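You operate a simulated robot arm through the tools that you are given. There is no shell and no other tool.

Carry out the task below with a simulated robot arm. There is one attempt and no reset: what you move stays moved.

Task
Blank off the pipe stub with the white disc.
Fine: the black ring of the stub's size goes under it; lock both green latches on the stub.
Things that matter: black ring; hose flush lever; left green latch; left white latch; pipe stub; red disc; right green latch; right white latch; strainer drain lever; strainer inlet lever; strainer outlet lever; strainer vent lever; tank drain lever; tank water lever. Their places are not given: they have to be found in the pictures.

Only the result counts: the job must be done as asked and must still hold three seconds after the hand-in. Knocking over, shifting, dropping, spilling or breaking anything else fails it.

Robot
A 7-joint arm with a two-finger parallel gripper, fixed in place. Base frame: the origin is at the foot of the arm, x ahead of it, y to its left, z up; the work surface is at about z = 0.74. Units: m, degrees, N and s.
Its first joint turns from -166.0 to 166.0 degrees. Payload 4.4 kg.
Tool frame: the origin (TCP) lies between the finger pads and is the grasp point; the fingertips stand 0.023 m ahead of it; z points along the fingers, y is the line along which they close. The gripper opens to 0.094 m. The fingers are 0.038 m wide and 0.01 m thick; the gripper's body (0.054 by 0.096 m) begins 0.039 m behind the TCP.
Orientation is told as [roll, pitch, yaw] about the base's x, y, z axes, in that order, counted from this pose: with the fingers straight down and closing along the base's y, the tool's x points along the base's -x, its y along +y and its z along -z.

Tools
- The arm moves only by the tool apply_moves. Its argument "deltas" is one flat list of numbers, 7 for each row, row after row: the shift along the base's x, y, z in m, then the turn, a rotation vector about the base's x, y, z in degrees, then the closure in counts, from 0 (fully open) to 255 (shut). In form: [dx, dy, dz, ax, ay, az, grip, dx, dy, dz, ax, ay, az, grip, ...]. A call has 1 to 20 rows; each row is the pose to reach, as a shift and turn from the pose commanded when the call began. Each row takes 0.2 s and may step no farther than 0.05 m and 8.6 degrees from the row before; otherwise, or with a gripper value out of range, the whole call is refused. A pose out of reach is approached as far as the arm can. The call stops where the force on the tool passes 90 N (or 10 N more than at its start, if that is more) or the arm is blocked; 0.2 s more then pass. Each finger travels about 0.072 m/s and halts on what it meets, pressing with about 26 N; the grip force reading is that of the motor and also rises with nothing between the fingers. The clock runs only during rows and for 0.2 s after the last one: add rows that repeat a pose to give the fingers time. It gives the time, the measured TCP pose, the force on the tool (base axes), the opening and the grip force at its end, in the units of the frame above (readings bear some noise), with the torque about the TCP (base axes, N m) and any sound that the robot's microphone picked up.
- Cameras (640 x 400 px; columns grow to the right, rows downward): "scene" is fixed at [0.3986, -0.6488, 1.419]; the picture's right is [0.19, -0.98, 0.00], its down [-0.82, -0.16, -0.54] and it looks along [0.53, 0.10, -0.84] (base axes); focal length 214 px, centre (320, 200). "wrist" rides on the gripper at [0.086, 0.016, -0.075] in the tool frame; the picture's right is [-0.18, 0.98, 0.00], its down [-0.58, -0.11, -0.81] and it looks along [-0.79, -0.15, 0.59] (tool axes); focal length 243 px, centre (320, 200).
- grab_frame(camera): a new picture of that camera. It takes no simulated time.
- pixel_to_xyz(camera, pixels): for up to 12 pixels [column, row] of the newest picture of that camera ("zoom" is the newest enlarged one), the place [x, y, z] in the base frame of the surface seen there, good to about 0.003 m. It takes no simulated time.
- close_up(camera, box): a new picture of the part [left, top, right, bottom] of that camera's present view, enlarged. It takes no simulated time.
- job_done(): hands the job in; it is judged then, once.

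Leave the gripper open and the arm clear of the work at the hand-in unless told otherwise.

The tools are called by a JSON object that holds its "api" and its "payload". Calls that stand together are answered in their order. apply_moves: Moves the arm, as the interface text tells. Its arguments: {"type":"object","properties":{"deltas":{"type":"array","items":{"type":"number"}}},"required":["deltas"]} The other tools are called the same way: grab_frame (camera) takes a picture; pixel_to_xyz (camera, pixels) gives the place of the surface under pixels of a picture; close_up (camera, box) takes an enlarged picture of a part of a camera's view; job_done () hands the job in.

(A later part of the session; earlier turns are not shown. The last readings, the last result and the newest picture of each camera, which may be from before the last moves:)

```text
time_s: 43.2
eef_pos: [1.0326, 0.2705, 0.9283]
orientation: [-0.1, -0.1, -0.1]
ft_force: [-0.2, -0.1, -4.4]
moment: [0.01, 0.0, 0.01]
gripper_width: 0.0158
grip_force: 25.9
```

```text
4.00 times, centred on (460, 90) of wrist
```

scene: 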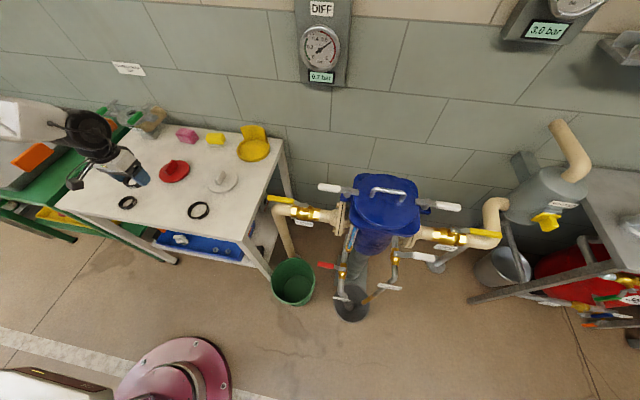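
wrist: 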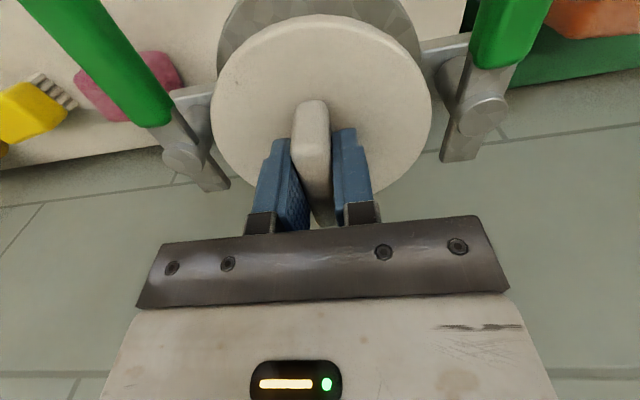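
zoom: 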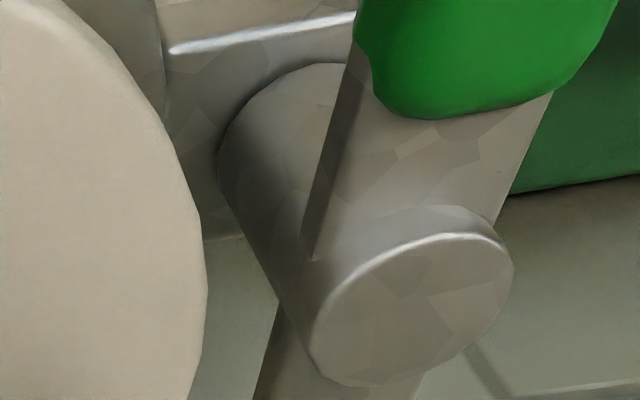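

Posts average (1.0277, 0.2729) while the disc centre is about (1.032, 0.272). I'll shift by (-0.0025, +0.0005) and lower 5 mm slowly, watching the force.

{"api": "apply_moves", "payload": {"deltas": [-0.0025, 0.0005, 0, 0, 0, 0, 255, -0.0025, 0.0005, -0.003, 0, 0, 0, 255, -0.0025, 0.0005, -0.005, 0, 0, 0, 255, -0.0025, 0.0005, -0.005, 0, 0, 0, 255]}}

{"api": "close_up", "payload": {"camera": "scene", "box": [100, 90, 164, 130]}}

{"api": "grab_frame", "payload": {"camera": "wrist"}}

{"api": "pixel_to_xyz", "payload": {"camera": "wrist", "pixels": [[215, 105], [428, 100], [318, 24], [240, 50], [398, 46], [228, 160], [420, 148], [262, 35], [378, 32], [394, 180], [405, 168], [424, 125]]}}

```text
time_s: 44.2
eef_pos: [1.0294, 0.271, 0.9233]
orientation: [0.1, 0.1, 0.1]
ft_force: [0.4, -0.5, -5.7]
moment: [-0.02, 0.03, 0.04]
gripper_width: 0.0158
grip_force: 25.7
```

```text
10.00 times, centred on (132, 110) of scene
```

zoom: 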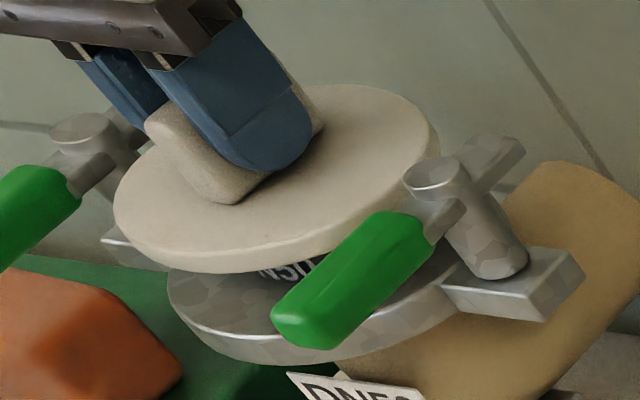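

```text
taken
```

wrist: 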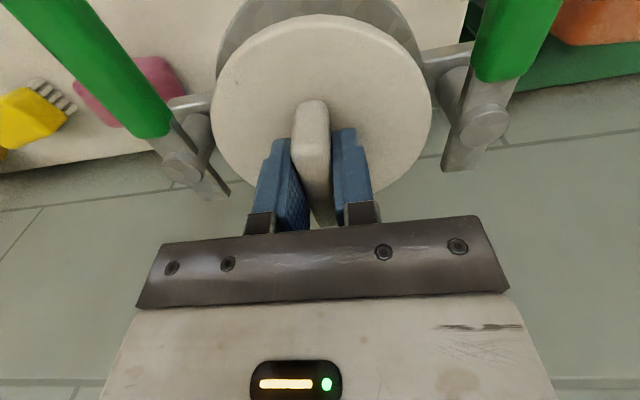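

```text
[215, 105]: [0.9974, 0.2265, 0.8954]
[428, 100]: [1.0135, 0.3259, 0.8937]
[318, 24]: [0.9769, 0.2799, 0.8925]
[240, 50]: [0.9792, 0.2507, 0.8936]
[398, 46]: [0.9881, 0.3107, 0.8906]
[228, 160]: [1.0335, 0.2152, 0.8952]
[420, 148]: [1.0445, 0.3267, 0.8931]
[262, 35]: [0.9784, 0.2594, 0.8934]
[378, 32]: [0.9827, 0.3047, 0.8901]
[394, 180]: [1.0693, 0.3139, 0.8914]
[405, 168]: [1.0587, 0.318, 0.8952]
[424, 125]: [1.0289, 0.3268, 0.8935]
```

The disc's top is now at 0.894, so its underside is about 2–3 mm above the ring. I'll lower in 1 mm steps until the weight reading drops.

{"api": "apply_moves", "payload": {"deltas": [0, 0, -0.001, 0, 0, 0, 255, 0, 0, -0.002, 0, 0, 0, 255, 0, 0, -0.002, 0, 0, 0, 255]}}

{"api": "apply_moves", "payload": {"deltas": [0, 0, -0.001, 0, 0, 0, 255, 0, 0, -0.001, 0, 0, 0, 255]}}

```text
time_s: 45.0
eef_pos: [1.0289, 0.2704, 0.9205]
orientation: [-0.1, 0.0, 0.0]
ft_force: [0.3, 0.3, -4.6]
moment: [0.01, 0.02, 0.03]
gripper_width: 0.0159
grip_force: 26.0
```

```text
time_s: 45.6
eef_pos: [1.0297, 0.2708, 0.9178]
orientation: [0.0, 0.0, -0.1]
ft_force: [0.2, 0.0, -4.3]
moment: [0.0, 0.01, 0.01]
gripper_width: 0.0157
grip_force: 26.5
```

Still 4.3 N of weight and no contact. I'll keep lowering in small steps.

{"api": "apply_moves", "payload": {"deltas": [0, 0, -0.001, 0, 0, 0, 255, 0, 0, -0.001, 0, 0, 0, 255]}}

{"api": "close_up", "payload": {"camera": "scene", "box": [100, 90, 164, 130]}}

{"api": "close_up", "payload": {"camera": "wrist", "box": [160, 0, 480, 200]}}

```text
time_s: 46.2
eef_pos: [1.0286, 0.272, 0.9184]
orientation: [0.0, 0.1, 0.0]
ft_force: [1.1, 0.3, -3.9]
moment: [0.01, -0.01, -0.03]
gripper_width: 0.0159
grip_force: 26.0
```

```text
10.00 times, centred on (132, 110) of scene
```

zoom: 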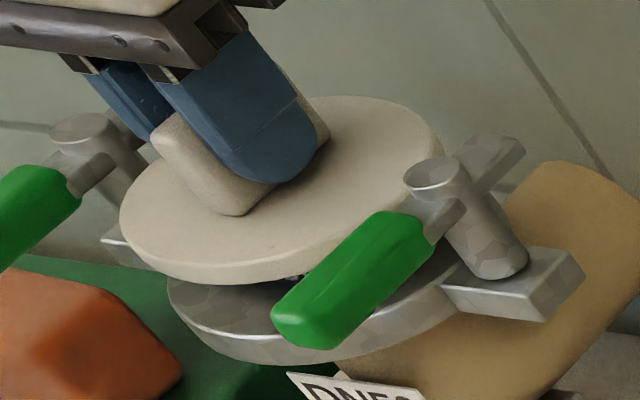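

```text
2.00 times, centred on (320, 100) of wrist
```

zoom: 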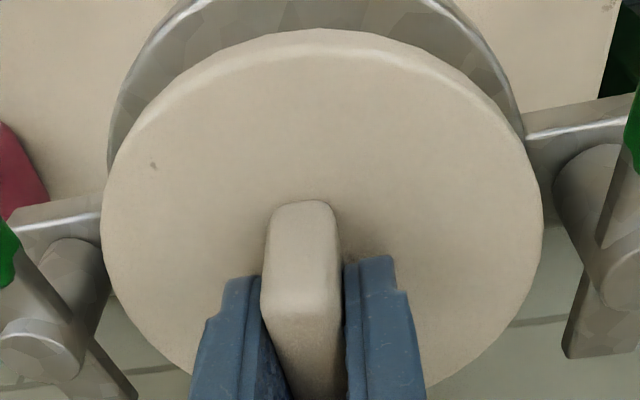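

I'll measure the disc's height now: the top face and the visible flange.

{"api": "pixel_to_xyz", "payload": {"camera": "zoom", "pixels": [[200, 150], [320, 100], [440, 150], [150, 250], [490, 250], [250, 180], [400, 200], [320, 15], [180, 60], [470, 50]]}}

{"api": "close_up", "payload": {"camera": "scene", "box": [108, 100, 148, 125]}}

{"api": "pixel_to_xyz", "payload": {"camera": "zoom", "pixels": [[120, 150], [250, 200], [200, 180], [300, 180], [120, 255], [120, 240], [120, 225], [200, 270], [200, 255], [200, 285], [260, 270], [260, 285]]}}

```text
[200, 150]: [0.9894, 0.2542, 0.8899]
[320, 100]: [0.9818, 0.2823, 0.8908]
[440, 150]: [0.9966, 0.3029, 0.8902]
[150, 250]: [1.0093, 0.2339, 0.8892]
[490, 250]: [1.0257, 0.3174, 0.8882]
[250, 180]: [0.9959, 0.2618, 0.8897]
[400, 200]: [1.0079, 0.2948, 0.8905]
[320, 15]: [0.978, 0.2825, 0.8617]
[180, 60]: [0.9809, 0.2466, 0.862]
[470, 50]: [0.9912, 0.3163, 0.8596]
```

```text
16.00 times, centred on (128, 112) of scene
```

zoom: 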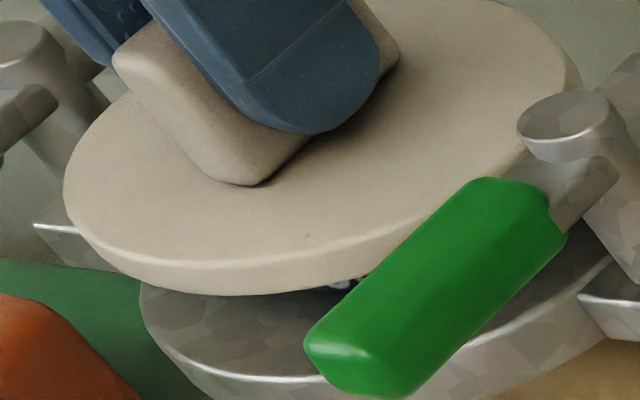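

```text
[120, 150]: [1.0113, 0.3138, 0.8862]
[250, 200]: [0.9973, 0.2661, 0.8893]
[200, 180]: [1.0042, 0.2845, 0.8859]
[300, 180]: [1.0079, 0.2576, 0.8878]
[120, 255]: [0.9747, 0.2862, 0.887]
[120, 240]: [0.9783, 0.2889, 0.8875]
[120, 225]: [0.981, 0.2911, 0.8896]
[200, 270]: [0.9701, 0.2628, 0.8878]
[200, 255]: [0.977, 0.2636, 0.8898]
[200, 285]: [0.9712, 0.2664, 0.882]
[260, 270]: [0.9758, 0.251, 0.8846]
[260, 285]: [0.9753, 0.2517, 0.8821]
```

The disc's top is at about 0.889, so contact should come soon. I'll lower another millimetre at a time.

{"api": "apply_moves", "payload": {"deltas": [0, 0, -0.001, 0, 0, 0, 255, 0, 0, -0.001, 0, 0, 0, 255]}}

{"api": "apply_moves", "payload": {"deltas": [0, 0, -0.001, 0, 0, 0, 255, 0, 0, -0.001, 0, 0, 0, 255]}}

```text
time_s: 46.8
eef_pos: [1.0283, 0.271, 0.9169]
orientation: [-0.1, 0.0, 0.0]
ft_force: [0.8, 0.8, -5.0]
moment: [0.0, 0.0, 0.01]
gripper_width: 0.0159
grip_force: 26.2
```

```text
time_s: 47.4
eef_pos: [1.029, 0.2714, 0.9172]
orientation: [-0.1, 0.0, 0.0]
ft_force: [-0.2, -0.8, -4.4]
moment: [-0.02, 0.02, 0.02]
gripper_width: 0.0159
grip_force: 26.1
```

Still no contact though the table-based height would predict it, so the disc probably has a spigot underneath that is already entering the ring. I'll keep lowering carefully.

{"api": "apply_moves", "payload": {"deltas": [0, 0, -0.001, 0, 0, 0, 255, 0, 0, -0.001, 0, 0, 0, 255]}}

{"api": "apply_moves", "payload": {"deltas": [0, 0, -0.001, 0, 0, 0, 255, 0, 0, -0.001, 0, 0, 0, 255]}}

{"api": "apply_moves", "payload": {"deltas": [0, 0, -0.001, 0, 0, 0, 255, 0, 0, -0.001, 0, 0, 0, 255]}}

```text
time_s: 48.0
eef_pos: [1.0297, 0.2711, 0.9151]
orientation: [0.0, -0.1, 0.0]
ft_force: [-0.2, -0.9, -4.8]
moment: [0.0, 0.02, 0.0]
gripper_width: 0.016
grip_force: 25.9
```

```text
time_s: 48.6
eef_pos: [1.0281, 0.2704, 0.915]
orientation: [0.0, -0.1, 0.0]
ft_force: [1.0, -1.8, -1.6]
moment: [-0.03, -0.03, -0.02]
gripper_width: 0.0157
grip_force: 26.1
```

```text
time_s: 49.2
eef_pos: [1.0289, 0.2718, 0.9147]
orientation: [0.0, 0.0, 0.2]
ft_force: [-3.4, -0.5, 9.2]
moment: [0.01, 0.26, -0.01]
gripper_width: 0.0159
grip_force: 25.9
```

Now there is contact: +9 N upward at TCP about 0.9147. That matches a spigot about 4–5 mm inside the ring with the disc plate resting on top. I'll check the disc's level and the gap visually before letting go.

{"api": "grab_frame", "payload": {"camera": "wrist"}}

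{"api": "pixel_to_xyz", "payload": {"camera": "wrist", "pixels": [[218, 105], [425, 100], [318, 28], [245, 50], [392, 46], [232, 160], [415, 148], [262, 40], [378, 38], [394, 178], [405, 166], [420, 125]]}}

{"api": "close_up", "payload": {"camera": "scene", "box": [108, 100, 148, 125]}}

```text
taken
```

wrist: 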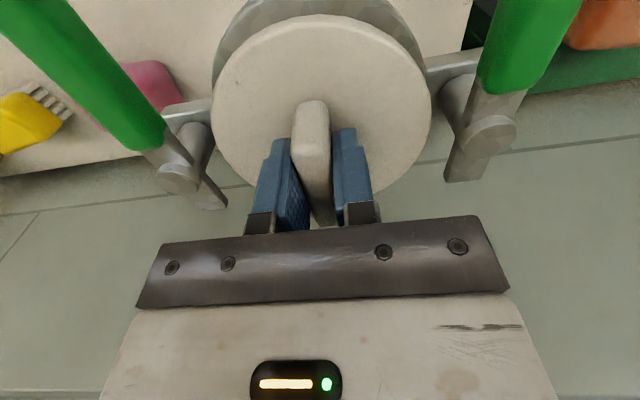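

```text
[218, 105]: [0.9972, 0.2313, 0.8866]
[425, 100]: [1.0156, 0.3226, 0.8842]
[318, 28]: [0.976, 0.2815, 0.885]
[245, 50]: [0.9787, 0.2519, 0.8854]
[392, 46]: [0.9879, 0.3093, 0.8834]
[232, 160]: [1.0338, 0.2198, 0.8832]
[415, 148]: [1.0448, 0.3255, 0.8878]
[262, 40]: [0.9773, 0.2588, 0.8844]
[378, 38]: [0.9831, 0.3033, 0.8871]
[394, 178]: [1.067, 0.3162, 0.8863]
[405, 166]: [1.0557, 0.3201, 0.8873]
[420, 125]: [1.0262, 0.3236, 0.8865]
```

```text
16.00 times, centred on (128, 112) of scene
```

zoom: 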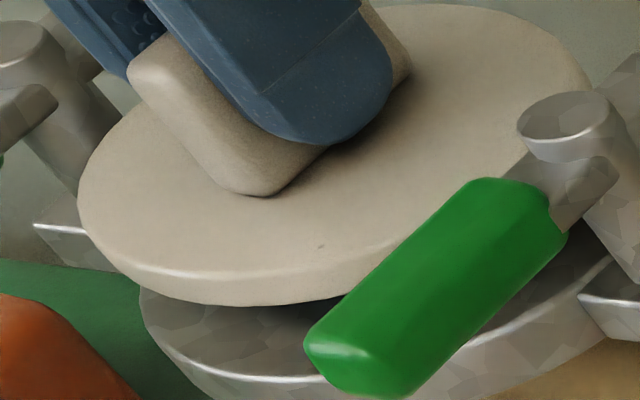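

The disc is level with its top at about 0.886, consistent with plate plus ring on the flange. I'll open the fingers partway (about 0.05) and lift away straight up.

{"api": "apply_moves", "payload": {"deltas": [0, 0, 0.001, 0, 0, 0, 200, 0, 0, 0.001, 0, 0, 0, 150, 0, 0, 0.001, 0, 0, 0, 130, 0, 0, 0.001, 0, 0, 0, 130, 0, 0, 0.01, 0, 0, 0, 130, 0, 0, 0.03, 0, 0, 0, 130, 0, 0, 0.06, 0, 0, 0, 130, 0, 0, 0.09, 0, 0, 0, 130, 0, 0, 0.09, 0, 0, 0, 130]}}

{"api": "grab_frame", "payload": {"camera": "wrist"}}

{"api": "close_up", "payload": {"camera": "scene", "box": [92, 84, 172, 134]}}

{"api": "close_up", "payload": {"camera": "wrist", "box": [180, 0, 468, 180]}}

```text
time_s: 51.2
eef_pos: [1.0298, 0.27, 1.0034]
orientation: [0.1, 0.0, 0.0]
ft_force: [-0.3, -0.3, -0.8]
moment: [-0.03, -0.01, -0.02]
gripper_width: 0.046
grip_force: 0.0
```

```text
taken
```

wrist: 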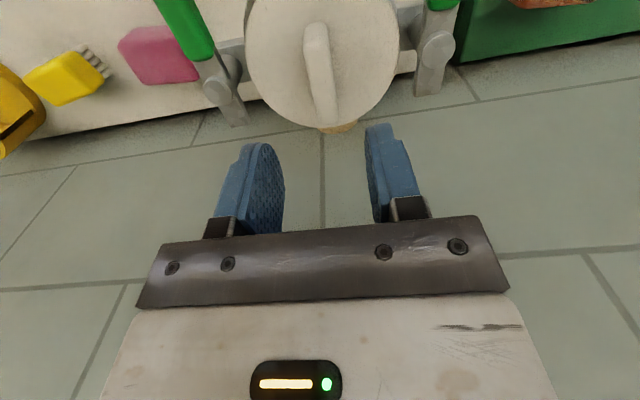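

```text
8.00 times, centred on (132, 109) of scene
```

zoom: 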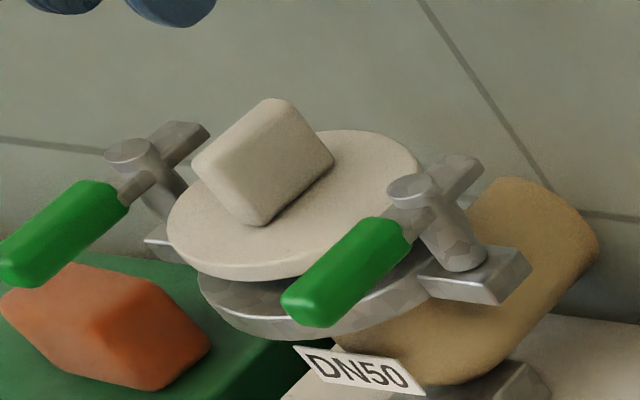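

```text
2.22 times, centred on (324, 90) of wrist
```

zoom: 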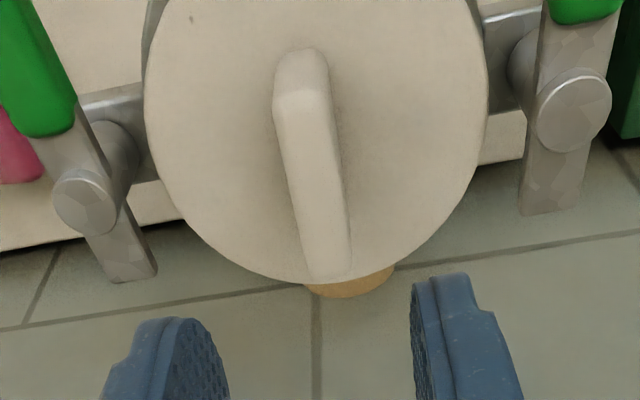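

The disc rests on the ring. I'll check its level and measure the latch toes and handles before turning them.

{"api": "pixel_to_xyz", "payload": {"camera": "zoom", "pixels": [[160, 60], [470, 60], [170, 160], [460, 160], [230, 240], [420, 230], [230, 20], [400, 20], [260, 150], [390, 130], [100, 240], [120, 270]]}}

{"api": "close_up", "payload": {"camera": "scene", "box": [126, 98, 166, 123]}}

{"api": "pixel_to_xyz", "payload": {"camera": "zoom", "pixels": [[200, 105], [230, 105], [280, 120], [300, 130], [280, 100], [300, 85], [320, 95], [350, 85], [370, 100], [345, 125], [240, 150], [220, 180]]}}

```text
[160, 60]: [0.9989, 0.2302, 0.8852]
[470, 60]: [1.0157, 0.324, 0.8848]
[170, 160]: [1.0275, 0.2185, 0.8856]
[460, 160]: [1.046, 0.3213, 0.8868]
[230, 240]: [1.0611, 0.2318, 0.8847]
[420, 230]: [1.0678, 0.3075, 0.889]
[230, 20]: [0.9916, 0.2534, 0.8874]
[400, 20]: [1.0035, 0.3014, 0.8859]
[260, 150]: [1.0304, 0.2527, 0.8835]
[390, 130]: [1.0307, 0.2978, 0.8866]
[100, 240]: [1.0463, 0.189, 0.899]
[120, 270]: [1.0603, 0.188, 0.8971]
```

```text
16.00 times, centred on (146, 110) of scene
```

zoom: 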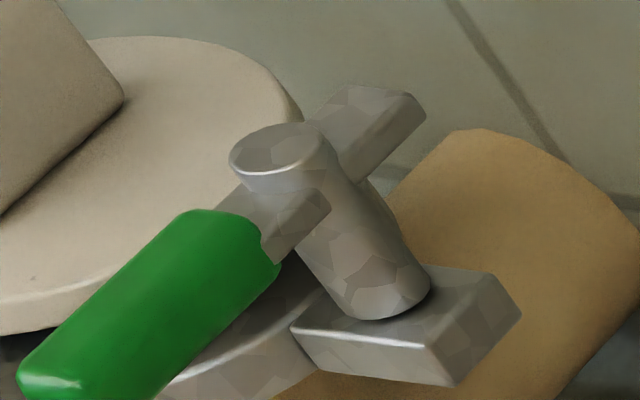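

```text
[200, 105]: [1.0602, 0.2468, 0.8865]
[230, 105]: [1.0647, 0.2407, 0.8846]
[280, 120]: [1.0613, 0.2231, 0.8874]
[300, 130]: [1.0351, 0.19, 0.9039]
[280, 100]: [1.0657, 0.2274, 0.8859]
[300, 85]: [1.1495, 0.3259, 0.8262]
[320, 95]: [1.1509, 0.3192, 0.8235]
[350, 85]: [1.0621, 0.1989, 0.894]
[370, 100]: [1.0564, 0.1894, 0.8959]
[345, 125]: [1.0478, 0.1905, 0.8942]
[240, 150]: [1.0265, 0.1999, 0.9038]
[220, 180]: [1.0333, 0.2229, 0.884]
```

I'll find the toe's lower edge, and the handle's ends and height on both latches.

{"api": "pixel_to_xyz", "payload": {"camera": "zoom", "pixels": [[415, 112], [400, 125], [395, 140], [380, 150], [370, 165], [360, 178], [290, 215], [300, 225], [280, 245], [310, 205], [285, 200], [270, 255]]}}

{"api": "pixel_to_xyz", "payload": {"camera": "zoom", "pixels": [[40, 380], [60, 365], [120, 300], [180, 230], [215, 225], [120, 370], [200, 320], [250, 280], [150, 350], [230, 250], [30, 350], [100, 290]]}}

{"api": "close_up", "payload": {"camera": "scene", "box": [88, 94, 128, 119]}}

```text
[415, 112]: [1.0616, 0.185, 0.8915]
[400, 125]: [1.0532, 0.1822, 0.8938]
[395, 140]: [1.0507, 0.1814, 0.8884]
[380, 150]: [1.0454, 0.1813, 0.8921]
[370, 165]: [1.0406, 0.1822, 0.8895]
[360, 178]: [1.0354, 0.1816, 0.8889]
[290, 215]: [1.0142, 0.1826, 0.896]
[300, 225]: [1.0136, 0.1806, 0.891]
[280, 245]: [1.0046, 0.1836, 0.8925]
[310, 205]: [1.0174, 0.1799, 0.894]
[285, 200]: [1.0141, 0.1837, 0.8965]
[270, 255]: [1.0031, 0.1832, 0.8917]
```

```text
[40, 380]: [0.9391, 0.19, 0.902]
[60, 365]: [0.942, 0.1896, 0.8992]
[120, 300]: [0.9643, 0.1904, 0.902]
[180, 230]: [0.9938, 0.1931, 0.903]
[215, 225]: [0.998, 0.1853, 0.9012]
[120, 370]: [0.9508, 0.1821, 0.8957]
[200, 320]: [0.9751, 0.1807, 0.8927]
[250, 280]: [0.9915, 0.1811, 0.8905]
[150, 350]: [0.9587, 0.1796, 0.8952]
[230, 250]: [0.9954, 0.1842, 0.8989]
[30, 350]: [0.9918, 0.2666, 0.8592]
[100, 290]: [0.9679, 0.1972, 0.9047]
```

```text
16.00 times, centred on (108, 106) of scene
```

zoom: 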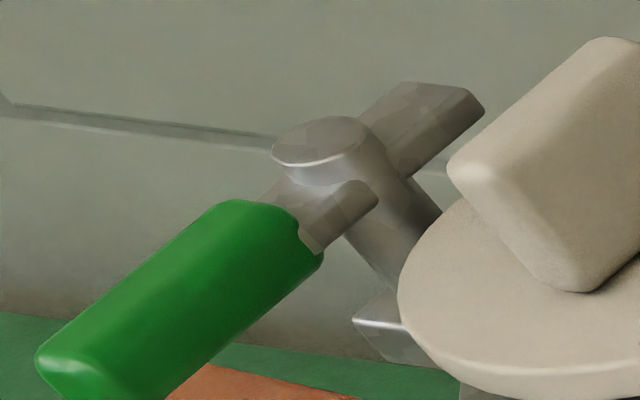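

Toe undersides are at about 0.888 and the disc's top is at about 0.886, so the toes should pass over the rim. Each handle must swing outward 90° about its post (posts near (1.028, 0.1915) and (1.028, 0.3505)). I'll close the fingers and hover over the inner side of the right handle, then check.

{"api": "apply_moves", "payload": {"deltas": [-0.03, -0.018, 0, 0, 0, 0, 200, -0.06, -0.036, 0, 0, 0, 0, 255, -0.0736, -0.0432, -0.01, 0, 0, 0, 255, -0.0736, -0.0432, -0.04, 0, 0, 0, 255, -0.0736, -0.0432, -0.055, 0, 0, 0, 255, -0.0736, -0.0432, -0.055, 0, 0, 0, 255]}}

{"api": "grab_frame", "payload": {"camera": "wrist"}}

{"api": "close_up", "payload": {"camera": "scene", "box": [84, 80, 180, 140]}}

```text
time_s: 52.6
eef_pos: [0.9543, 0.2304, 0.9484]
orientation: [-0.1, 0.0, 0.0]
ft_force: [0.4, 0.7, 0.4]
moment: [-0.01, 0.02, 0.0]
gripper_width: 0.0
grip_force: 25.5
```

```text
taken
```

wrist: 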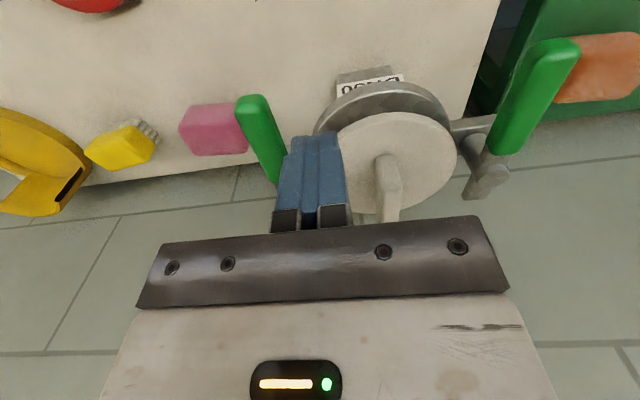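

```text
6.67 times, centred on (132, 110) of scene
```

zoom: 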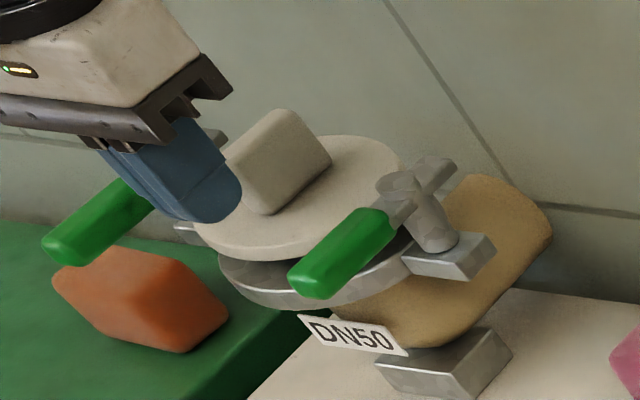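

The fingers are closed beside the right handle (wrist view: fingers at 280–348, right handle at (262,135)). I'll measure both for clearance before descending.

{"api": "pixel_to_xyz", "payload": {"camera": "wrist", "pixels": [[292, 142], [341, 138], [300, 136], [333, 134], [282, 175], [346, 170], [243, 105], [268, 100], [258, 98], [275, 170], [255, 130], [272, 128]]}}

{"api": "close_up", "payload": {"camera": "wrist", "box": [220, 80, 380, 180]}}

```text
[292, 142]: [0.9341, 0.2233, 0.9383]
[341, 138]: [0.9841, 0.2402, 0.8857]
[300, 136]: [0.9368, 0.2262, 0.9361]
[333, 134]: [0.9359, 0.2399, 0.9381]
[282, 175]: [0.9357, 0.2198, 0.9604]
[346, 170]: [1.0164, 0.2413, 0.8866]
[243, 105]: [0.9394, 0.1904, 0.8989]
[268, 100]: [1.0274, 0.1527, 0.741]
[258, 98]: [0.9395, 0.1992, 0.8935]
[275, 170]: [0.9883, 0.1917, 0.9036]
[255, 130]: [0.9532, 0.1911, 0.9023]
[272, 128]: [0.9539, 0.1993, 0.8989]
```

```text
4.00 times, centred on (300, 130) of wrist
```

zoom: 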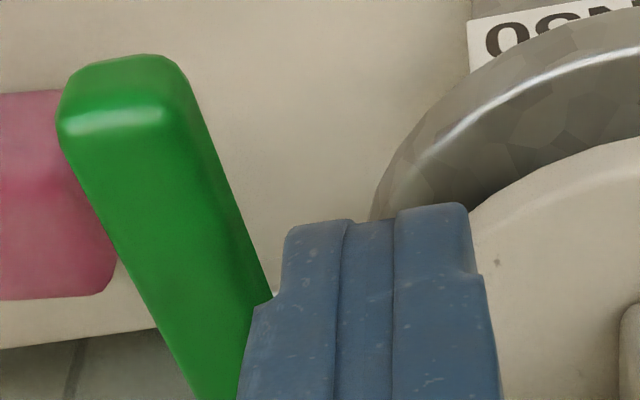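

The fingers' right face is at y about 0.22 and the handle's inner edge at 0.20, so there is room. I'll descend 0.053 to TCP z about 0.895.

{"api": "apply_moves", "payload": {"deltas": [0, 0, -0.025, 0, 0, 0, 255, 0, 0, -0.045, 0, 0, 0, 255, 0, 0, -0.053, 0, 0, 0, 255, 0, 0, -0.053, 0, 0, 0, 255]}}

{"api": "close_up", "payload": {"camera": "scene", "box": [84, 80, 180, 140]}}

```text
time_s: 53.6
eef_pos: [0.955, 0.2293, 0.8953]
orientation: [0.0, 0.0, 0.0]
ft_force: [-0.2, 0.4, 0.0]
moment: [0.04, 0.02, 0.0]
gripper_width: 0.0
grip_force: 25.9
```

```text
6.67 times, centred on (132, 110) of scene
```

zoom: 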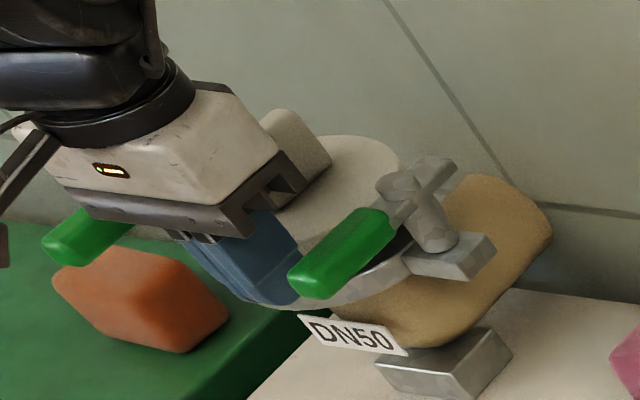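

No contact and clear of everything. I'll push the right handle outward (-y), first by about 30°, and check that it turns.

{"api": "apply_moves", "payload": {"deltas": [0.002, -0.009, 0, 0, 0, 0, 255, 0.003, -0.0168, 0, 0, 0, 0, 255, 0.001, -0.0215, 0, 0, 0, 0, 255, 0.0, -0.0262, 0, 0, 0, 0, 255, -0.001, -0.0312, 0, 0, 0, 0, 255, -0.002, -0.0365, 0, 0, 0, 0, 255, -0.002, -0.042, 0, 0, 0, 0, 255, -0.002, -0.0478, 0, 0, 0, 0, 255]}}

{"api": "close_up", "payload": {"camera": "scene", "box": [84, 80, 180, 140]}}

{"api": "grab_frame", "payload": {"camera": "wrist"}}

```text
time_s: 55.4
eef_pos: [0.9534, 0.18, 0.8952]
orientation: [0.0, 0.0, 0.1]
ft_force: [0.3, 0.9, 0.3]
moment: [-0.04, 0.0, -0.01]
gripper_width: 0.0
grip_force: 26.0
```

```text
6.67 times, centred on (132, 110) of scene
```

zoom: 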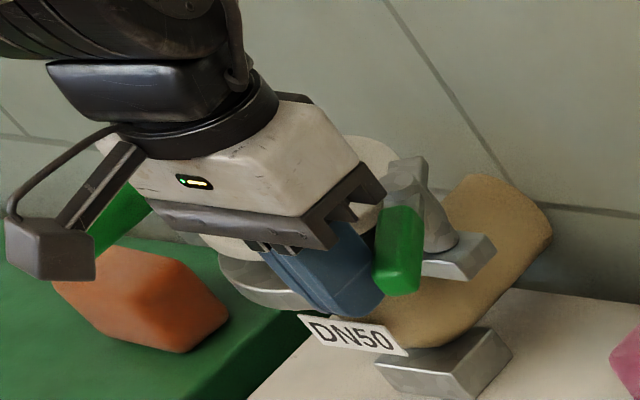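

```text
taken
```

wrist: 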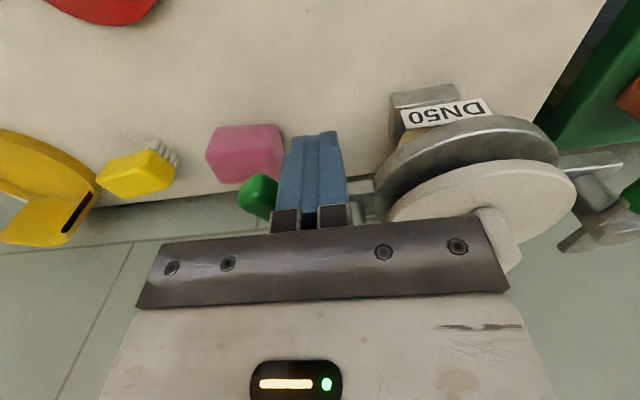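

The right latch turns freely (force under 1 N). I'll continue the sweep to about 70° and check the toe against the disc.

{"api": "apply_moves", "payload": {"deltas": [0.0007, -0.0058, 0, 0, 0, 0, 255, 0.0018, -0.0117, 0, 0, 0, 0, 255, 0.0037, -0.0176, 0, 0, 0, 0, 255, 0.006, -0.0235, 0, 0, 0, 0, 255, 0.0092, -0.0293, 0, 0, 0, 0, 255, 0.0128, -0.0349, 0, 0, 0, 0, 255, 0.0171, -0.0402, 0, 0, 0, 0, 255, 0.0219, -0.0452, 0, 0, 0, 0, 255]}}

{"api": "close_up", "payload": {"camera": "scene", "box": [84, 80, 180, 140]}}

{"api": "grab_frame", "payload": {"camera": "wrist"}}

```text
time_s: 57.2
eef_pos: [0.9734, 0.1351, 0.8957]
orientation: [0.0, 0.0, 0.1]
ft_force: [-0.4, -0.6, 0.2]
moment: [0.03, -0.02, -0.01]
gripper_width: 0.0001
grip_force: 25.6
```

```text
6.67 times, centred on (132, 110) of scene
```

zoom: 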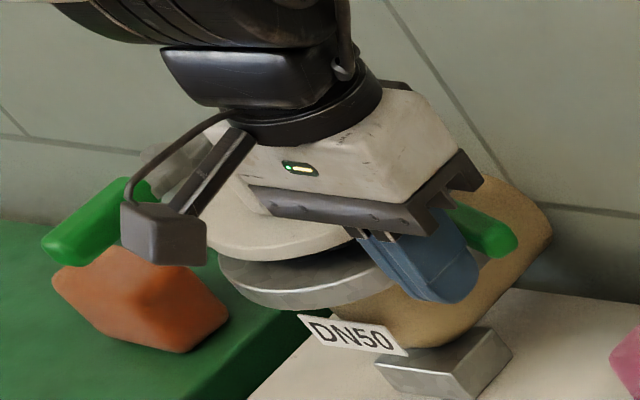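

```text
taken
```

wrist: 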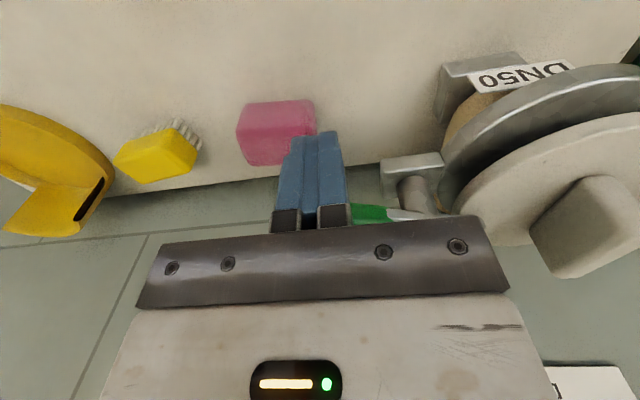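

Still light. I'll finish the last 20° in small steps and watch the force for the stop.

{"api": "apply_moves", "payload": {"deltas": [0.0056, -0.0045, 0, 0, 0, 0, 255, 0.0116, -0.0086, 0, 0, 0, 0, 255, 0.015, -0.0104, 0, 0, 0, 0, 255, 0.0183, -0.012, 0, 0, 0, 0, 255, 0.0217, -0.0135, 0, 0, 0, 0, 255, 0.0251, -0.0148, 0, 0, 0, 0, 255]}}

{"api": "close_up", "payload": {"camera": "scene", "box": [84, 80, 180, 140]}}

{"api": "grab_frame", "payload": {"camera": "wrist"}}

```text
time_s: 58.6
eef_pos: [0.9994, 0.1198, 0.8968]
orientation: [0.0, -0.1, 0.1]
ft_force: [-11.5, 1.1, 2.0]
moment: [-0.02, -0.1, 0.11]
gripper_width: 0.0
grip_force: 26.1
```

```text
6.67 times, centred on (132, 110) of scene
```

zoom: 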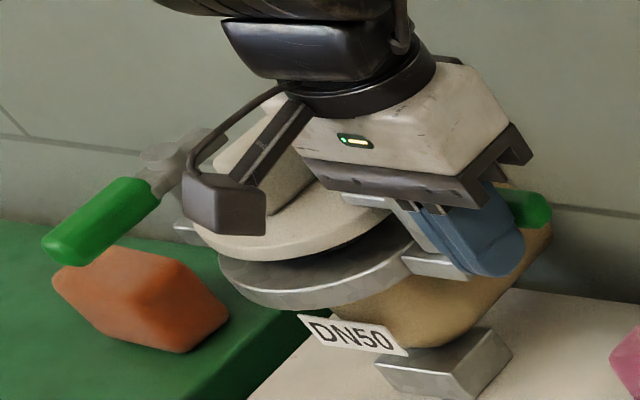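

```text
taken
```

wrist: 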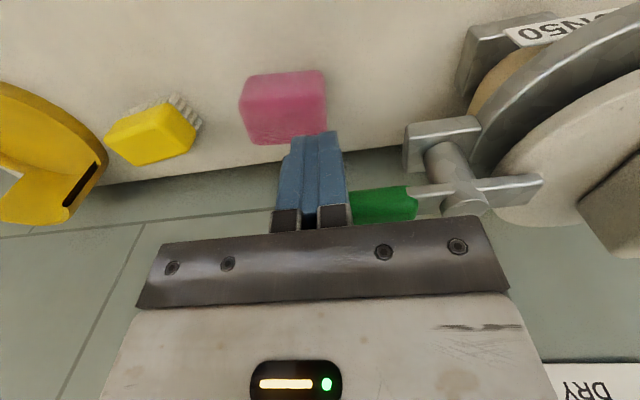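

The resistance rose to 11.5 N, so the latch is at or near its stop. The wrist picture shows the toe over the disc. I'll back off a little and measure the handle's angle.

{"api": "apply_moves", "payload": {"deltas": [-0.015, 0, 0, 0, 0, 0, 255, -0.03, 0, 0, 0, 0, 0, 255, -0.03, -0.01, 0.03, 0, 0, 0, 255, -0.03, -0.01, 0.07, 0, 0, 0, 255, -0.03, -0.01, 0.11, 0, 0, 0, 255, -0.03, -0.01, 0.11, 0, 0, 0, 255]}}

{"api": "close_up", "payload": {"camera": "scene", "box": [92, 84, 172, 134]}}

{"api": "grab_frame", "payload": {"camera": "wrist"}}

```text
time_s: 60.0
eef_pos: [0.9734, 0.1115, 1.0054]
orientation: [0.1, 0.1, 0.1]
ft_force: [0.3, -0.6, 0.0]
moment: [0.01, -0.02, 0.04]
gripper_width: 0.0
grip_force: 25.9
```

```text
8.00 times, centred on (132, 109) of scene
```

zoom: 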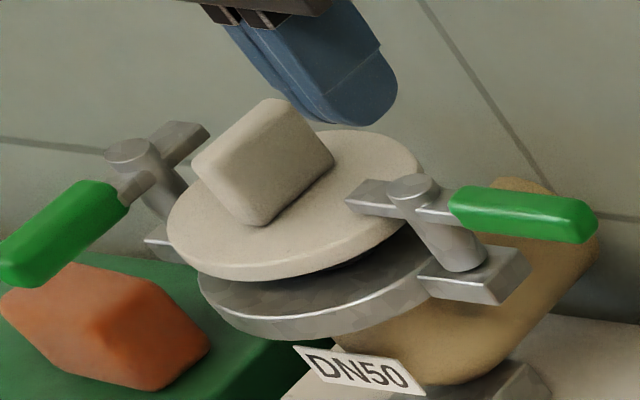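

```text
taken
```

wrist: 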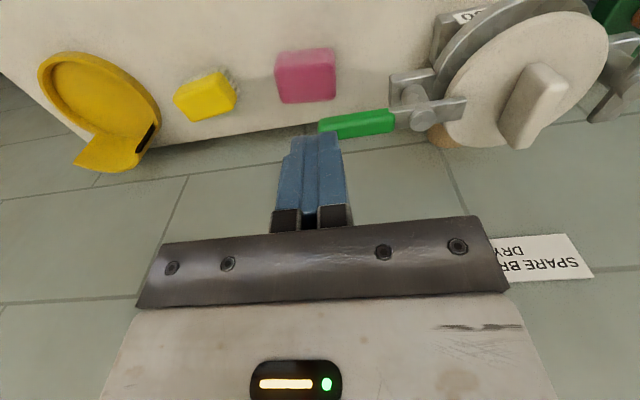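

The right latch's toe now lies over the disc's rim. I'll measure its angle from points along the handle and toe.

{"api": "pixel_to_xyz", "payload": {"camera": "wrist", "pixels": [[325, 127], [340, 125], [360, 122], [380, 119], [405, 115], [424, 118], [440, 108], [460, 105], [450, 112], [345, 132], [385, 125], [330, 120]]}}

{"api": "close_up", "payload": {"camera": "wrist", "box": [300, 60, 620, 180]}}

{"api": "close_up", "payload": {"camera": "scene", "box": [124, 98, 172, 128]}}

{"api": "pixel_to_xyz", "payload": {"camera": "zoom", "pixels": [[150, 100], [200, 100], [250, 90], [300, 120], [350, 130], [400, 125], [450, 135], [500, 140], [150, 140], [200, 140], [120, 120], [60, 130]]}}

```text
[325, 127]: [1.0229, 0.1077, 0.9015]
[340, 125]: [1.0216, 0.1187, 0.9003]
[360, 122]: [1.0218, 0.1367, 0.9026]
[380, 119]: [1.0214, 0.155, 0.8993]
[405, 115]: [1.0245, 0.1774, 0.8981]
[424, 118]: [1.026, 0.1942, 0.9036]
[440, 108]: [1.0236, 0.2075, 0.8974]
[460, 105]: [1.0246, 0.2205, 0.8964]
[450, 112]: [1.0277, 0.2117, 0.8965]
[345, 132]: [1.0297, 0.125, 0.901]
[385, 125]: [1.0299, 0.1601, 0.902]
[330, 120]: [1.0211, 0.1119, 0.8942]
```

```text
2.00 times, centred on (460, 120) of wrist
```

zoom: 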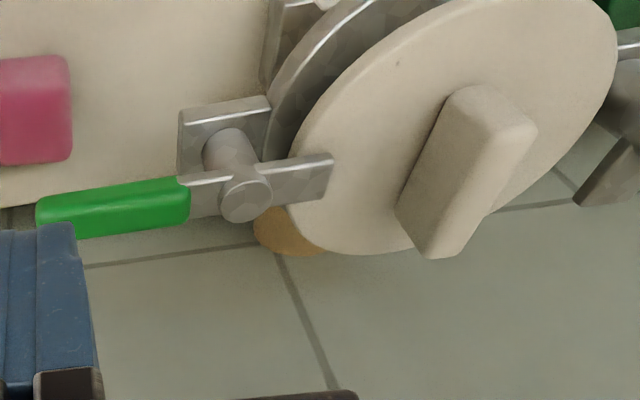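

```text
13.33 times, centred on (148, 113) of scene
```

zoom: 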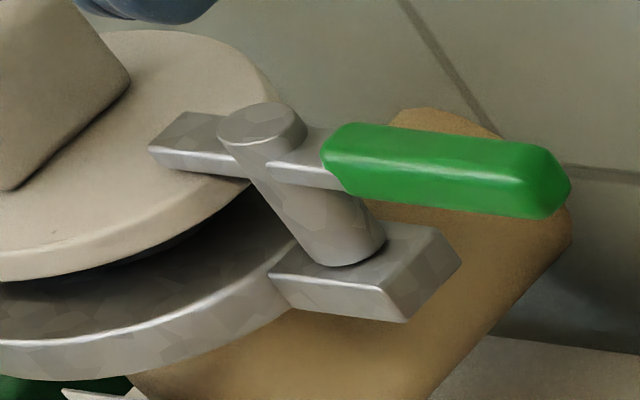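

```text
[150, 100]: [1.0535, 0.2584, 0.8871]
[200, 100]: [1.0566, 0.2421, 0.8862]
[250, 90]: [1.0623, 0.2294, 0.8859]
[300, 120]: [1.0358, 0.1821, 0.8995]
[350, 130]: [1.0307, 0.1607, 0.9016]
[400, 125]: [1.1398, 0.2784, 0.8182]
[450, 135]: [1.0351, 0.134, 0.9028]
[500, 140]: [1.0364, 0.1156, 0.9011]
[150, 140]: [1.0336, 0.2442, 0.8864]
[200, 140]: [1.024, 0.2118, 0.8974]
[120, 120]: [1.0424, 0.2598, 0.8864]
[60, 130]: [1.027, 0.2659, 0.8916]
```

The handle and toe look aligned with y. I'll take a finer measurement of both handle edges to see how close to 90° it is.

{"api": "close_up", "payload": {"camera": "wrist", "box": [310, 80, 490, 150]}}

```text
3.56 times, centred on (400, 115) of wrist
```

zoom: 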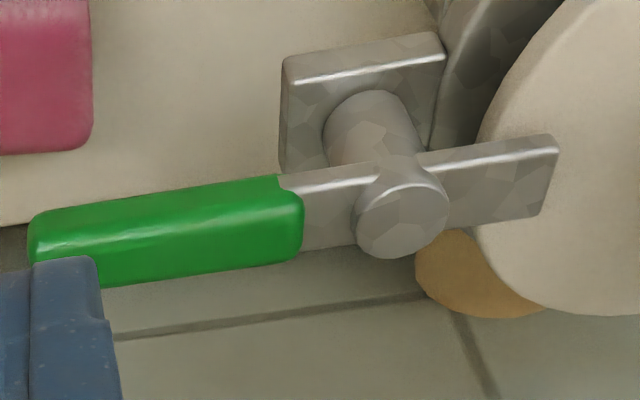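

{"api": "pixel_to_xyz", "payload": {"camera": "zoom", "pixels": [[450, 162], [545, 150], [455, 222], [540, 212], [500, 185], [402, 222], [310, 190], [345, 184], [315, 240], [345, 236], [120, 280], [280, 258]]}}

{"api": "pixel_to_xyz", "payload": {"camera": "zoom", "pixels": [[120, 255], [280, 235], [120, 265], [280, 248], [160, 240], [260, 226], [100, 240], [220, 225], [130, 272], [270, 252], [70, 245], [285, 222]]}}

```text
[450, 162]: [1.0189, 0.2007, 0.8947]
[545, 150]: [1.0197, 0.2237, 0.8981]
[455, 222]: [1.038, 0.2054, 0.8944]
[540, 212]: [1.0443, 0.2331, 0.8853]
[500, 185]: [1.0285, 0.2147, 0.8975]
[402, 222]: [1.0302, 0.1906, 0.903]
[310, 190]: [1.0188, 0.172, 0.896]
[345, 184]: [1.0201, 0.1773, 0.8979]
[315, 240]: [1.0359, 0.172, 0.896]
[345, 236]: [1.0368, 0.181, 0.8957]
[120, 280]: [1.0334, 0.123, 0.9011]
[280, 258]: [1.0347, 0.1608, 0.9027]
```

```text
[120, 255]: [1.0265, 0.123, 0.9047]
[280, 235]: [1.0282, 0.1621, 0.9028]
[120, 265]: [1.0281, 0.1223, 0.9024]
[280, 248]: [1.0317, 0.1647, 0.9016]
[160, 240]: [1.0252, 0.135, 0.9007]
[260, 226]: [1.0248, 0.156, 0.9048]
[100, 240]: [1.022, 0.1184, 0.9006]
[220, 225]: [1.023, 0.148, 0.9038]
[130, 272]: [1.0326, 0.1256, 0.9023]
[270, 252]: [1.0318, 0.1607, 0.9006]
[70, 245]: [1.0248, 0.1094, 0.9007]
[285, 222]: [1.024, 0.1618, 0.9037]
```

The bar is at about 88–89°. I'll give it one more firm push at the handle to be sure it is at its stop: go back down in front of it and push +x slightly farther, watching the force.

{"api": "apply_moves", "payload": {"deltas": [0, 0.005, -0.04, 0, 0, 0, 255, 0, 0.01, -0.08, 0, 0, 0, 255, 0, 0.01, -0.11, 0, 0, 0, 255, 0.015, 0.01, -0.11, 0, 0, 0, 255, 0.026, 0.01, -0.11, 0, 0, 0, 255, 0.029, 0.01, -0.11, 0, 0, 0, 255, 0.0305, 0.01, -0.11, 0, 0, 0, 255, 0.0305, 0.01, -0.11, 0, 0, 0, 255]}}

{"api": "apply_moves", "payload": {"deltas": [0.001, 0, 0, 0, 0, 0, 255, 0.002, 0, 0, 0, 0, 0, 255, 0.002, 0, 0, 0, 0, 0, 255]}}

```text
time_s: 61.8
eef_pos: [1.0011, 0.1201, 0.8956]
orientation: [0.0, 0.1, 0.1]
ft_force: [-29.0, 4.8, -1.4]
moment: [-0.05, -0.19, 0.33]
gripper_width: 0.0001
grip_force: 26.0
```

```text
time_s: 62.6
eef_pos: [1.0013, 0.1207, 0.8952]
orientation: [0.0, 0.2, 0.2]
ft_force: [-67.6, 19.5, -1.6]
moment: [-0.13, -0.47, 1.08]
gripper_width: 0.0
grip_force: 25.6
```

The force climbed to 67 N with no motion, so the latch is against its stop. I'll back away, rise, and view it again.

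{"api": "apply_moves", "payload": {"deltas": [-0.004, 0, 0, 0, 0, 0, 255, -0.015, 0, 0, 0, 0, 0, 255, -0.032, 0, 0, 0, 0, 0, 255, -0.032, -0.01, 0.035, 0, 0, 0, 255, -0.032, -0.01, 0.075, 0, 0, 0, 255, -0.032, -0.01, 0.115, 0, 0, 0, 255, -0.032, -0.01, 0.115, 0, 0, 0, 255]}}

{"api": "close_up", "payload": {"camera": "wrist", "box": [300, 60, 620, 180]}}

{"api": "close_up", "payload": {"camera": "scene", "box": [92, 84, 172, 134]}}

```text
time_s: 64.2
eef_pos: [0.9702, 0.1092, 1.0092]
orientation: [0.0, 0.0, -0.1]
ft_force: [-0.3, 0.9, -0.2]
moment: [-0.01, 0.01, 0.01]
gripper_width: 0.0
grip_force: 25.9
```

```text
2.00 times, centred on (460, 120) of wrist
```

zoom: 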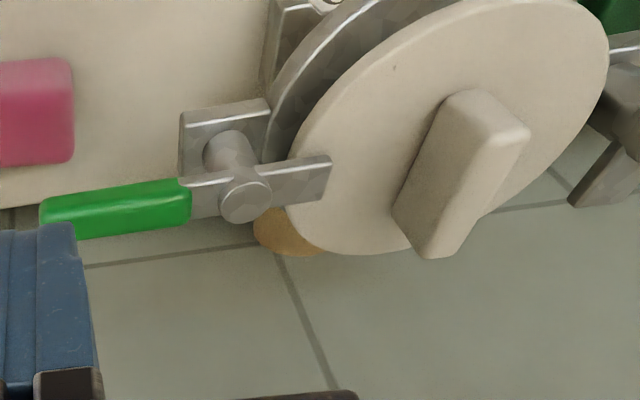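

```text
8.00 times, centred on (132, 109) of scene
```

zoom: 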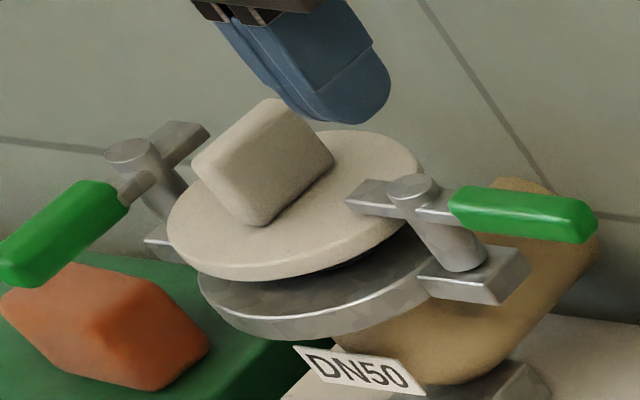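

The right latch is locked. Before the left one I'll check the orange block near its sweep path: its position and height.

{"api": "close_up", "payload": {"camera": "scene", "box": [60, 90, 140, 140]}}

{"api": "pixel_to_xyz", "payload": {"camera": "zoom", "pixels": [[300, 240], [380, 260], [440, 290], [270, 250], [400, 330], [340, 220], [200, 150], [100, 200], [250, 200], [330, 150], [385, 110], [420, 85]]}}

{"api": "grab_frame", "payload": {"camera": "scene"}}

```text
8.00 times, centred on (100, 115) of scene
```

zoom: 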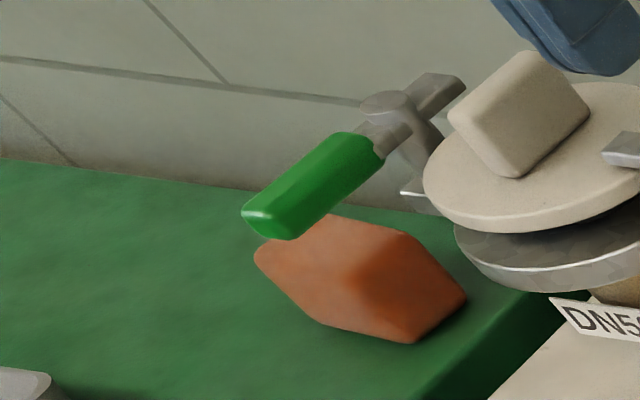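

```text
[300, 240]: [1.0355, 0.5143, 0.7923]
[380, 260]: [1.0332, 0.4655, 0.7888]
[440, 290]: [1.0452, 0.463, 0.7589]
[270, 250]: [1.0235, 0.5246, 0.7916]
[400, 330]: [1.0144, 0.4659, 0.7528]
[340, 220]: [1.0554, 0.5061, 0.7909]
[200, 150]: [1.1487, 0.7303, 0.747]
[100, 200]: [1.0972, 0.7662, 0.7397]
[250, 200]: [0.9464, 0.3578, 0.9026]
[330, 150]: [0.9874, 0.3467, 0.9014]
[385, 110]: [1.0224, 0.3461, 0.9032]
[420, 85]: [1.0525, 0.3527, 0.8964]
```

```text
taken
```

scene: 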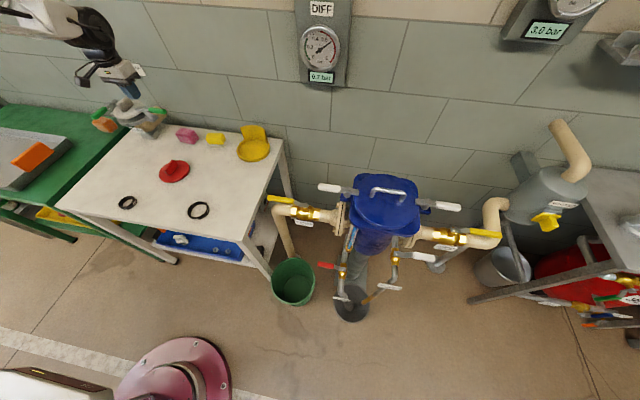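

The orange block's top is only 0.792, well below the fingers' sweep. Next I'll test the reach at the far end of the left latch's sweep, (1.0, 0.42), staying high first and then at z 0.955.

{"api": "apply_moves", "payload": {"deltas": [0.004, 0.044, 0, 0, 0, 0, 255, 0.008, 0.088, 0, 0, 0, 0, 255, 0.012, 0.132, 0, 0, 0, 0, 255, 0.016, 0.176, 0, 0, 0, 0, 255, 0.02, 0.22, 0, 0, 0, 0, 255, 0.024, 0.264, 0, 0, 0, 0, 255, 0.0295, 0.309, -0.01, 0, 0, 0, 255, 0.0295, 0.309, -0.04, 0, 0, 0, 255, 0.0295, 0.309, -0.056, 0, 0, 0, 255, 0.0295, 0.309, -0.056, 0, 0, 0, 255]}}

{"api": "close_up", "payload": {"camera": "scene", "box": [60, 60, 188, 140]}}

{"api": "grab_frame", "payload": {"camera": "wrist"}}

```text
time_s: 66.4
eef_pos: [1.0043, 0.4194, 0.9557]
orientation: [0.0, 0.0, 0.1]
ft_force: [-0.5, 0.5, 0.0]
moment: [0.0, -0.02, 0.01]
gripper_width: 0.0
grip_force: 26.2
```

```text
5.00 times, centred on (124, 100) of scene
```

zoom: 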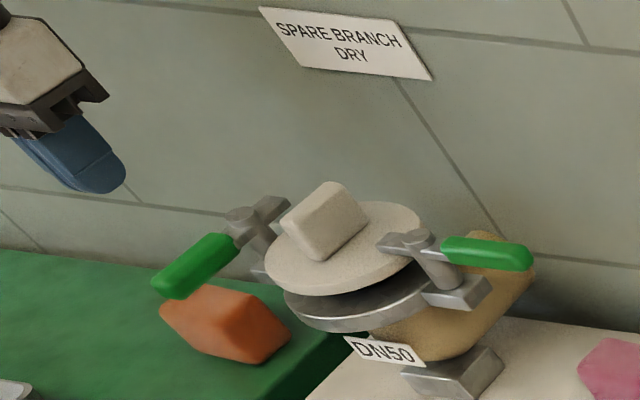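

```text
taken
```

wrist: 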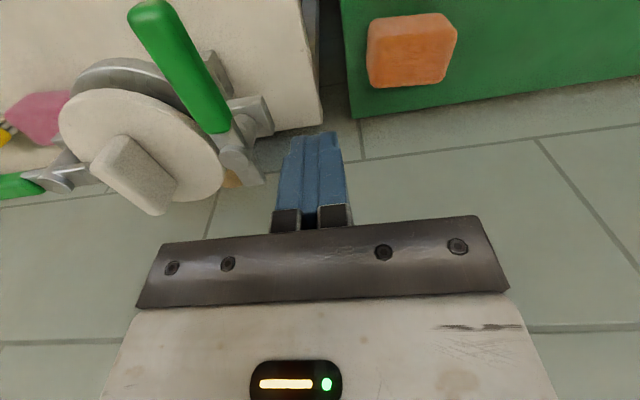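

It reaches there. Now I'll go to the inner side of the left handle at (0.955, 0.313), stay above, then descend to z 0.895.

{"api": "apply_moves", "payload": {"deltas": [-0.018, -0.04, 0.005, 0, 0, 0, 255, -0.036, -0.08, 0.005, 0, 0, 0, 255, -0.045, -0.1075, 0.005, 0, 0, 0, 255, -0.045, -0.1075, -0.015, 0, 0, 0, 255, -0.045, -0.1075, -0.015, 0, 0, 0, 255]}}

{"api": "grab_frame", "payload": {"camera": "wrist"}}

{"api": "pixel_to_xyz", "payload": {"camera": "wrist", "pixels": [[292, 142], [300, 136], [333, 134], [341, 145], [346, 175], [375, 130], [385, 120], [400, 100], [390, 160], [420, 160]]}}

{"api": "close_up", "payload": {"camera": "scene", "box": [84, 80, 180, 140]}}

```text
time_s: 67.6
eef_pos: [0.9572, 0.3101, 0.9412]
orientation: [0.0, 0.0, 0.1]
ft_force: [0.3, -0.5, -0.3]
moment: [-0.01, 0.05, 0.0]
gripper_width: 0.0
grip_force: 25.9
```

```text
taken
```

wrist: 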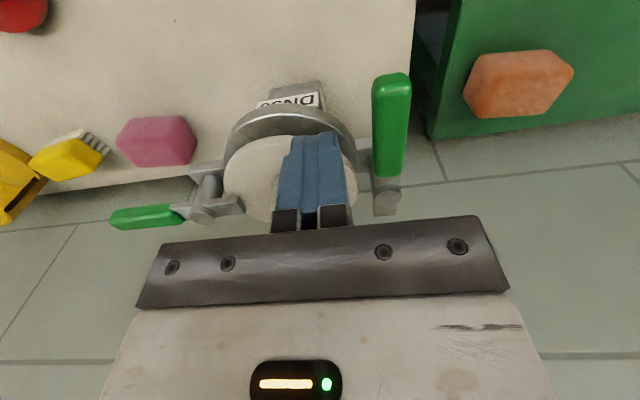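

```text
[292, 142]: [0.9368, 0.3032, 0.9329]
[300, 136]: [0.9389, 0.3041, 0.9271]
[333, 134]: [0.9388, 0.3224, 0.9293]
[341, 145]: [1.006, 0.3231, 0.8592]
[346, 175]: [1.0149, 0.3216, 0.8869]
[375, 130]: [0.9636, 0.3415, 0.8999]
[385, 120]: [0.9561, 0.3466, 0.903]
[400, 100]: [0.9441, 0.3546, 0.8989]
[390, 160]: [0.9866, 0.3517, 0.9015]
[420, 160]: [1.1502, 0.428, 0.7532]
```

```text
6.67 times, centred on (132, 110) of scene
```

zoom: 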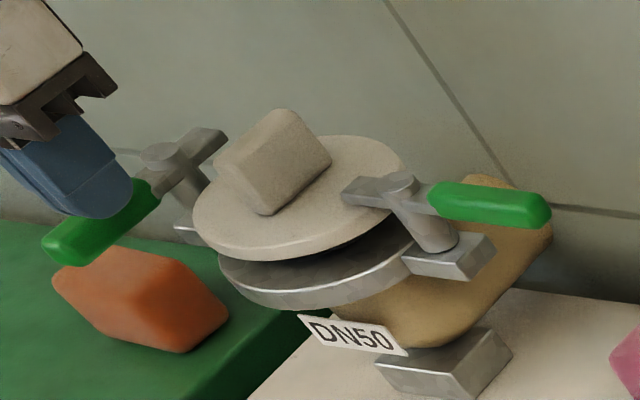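

There is about 1.5 cm between the fingers (outer face y 0.323) and the left handle (inner edge 0.340). I'll descend to z 0.895.

{"api": "apply_moves", "payload": {"deltas": [0, 0, -0.02, 0, 0, 0, 255, 0, 0, -0.038, 0, 0, 0, 255, 0, 0, -0.045, 0, 0, 0, 255, 0, 0, -0.045, 0, 0, 0, 255]}}

```text
time_s: 68.6
eef_pos: [0.9563, 0.3102, 0.8942]
orientation: [0.0, 0.0, 0.1]
ft_force: [-0.2, 0.1, -0.1]
moment: [-0.02, 0.01, 0.01]
gripper_width: 0.0
grip_force: 26.1
```

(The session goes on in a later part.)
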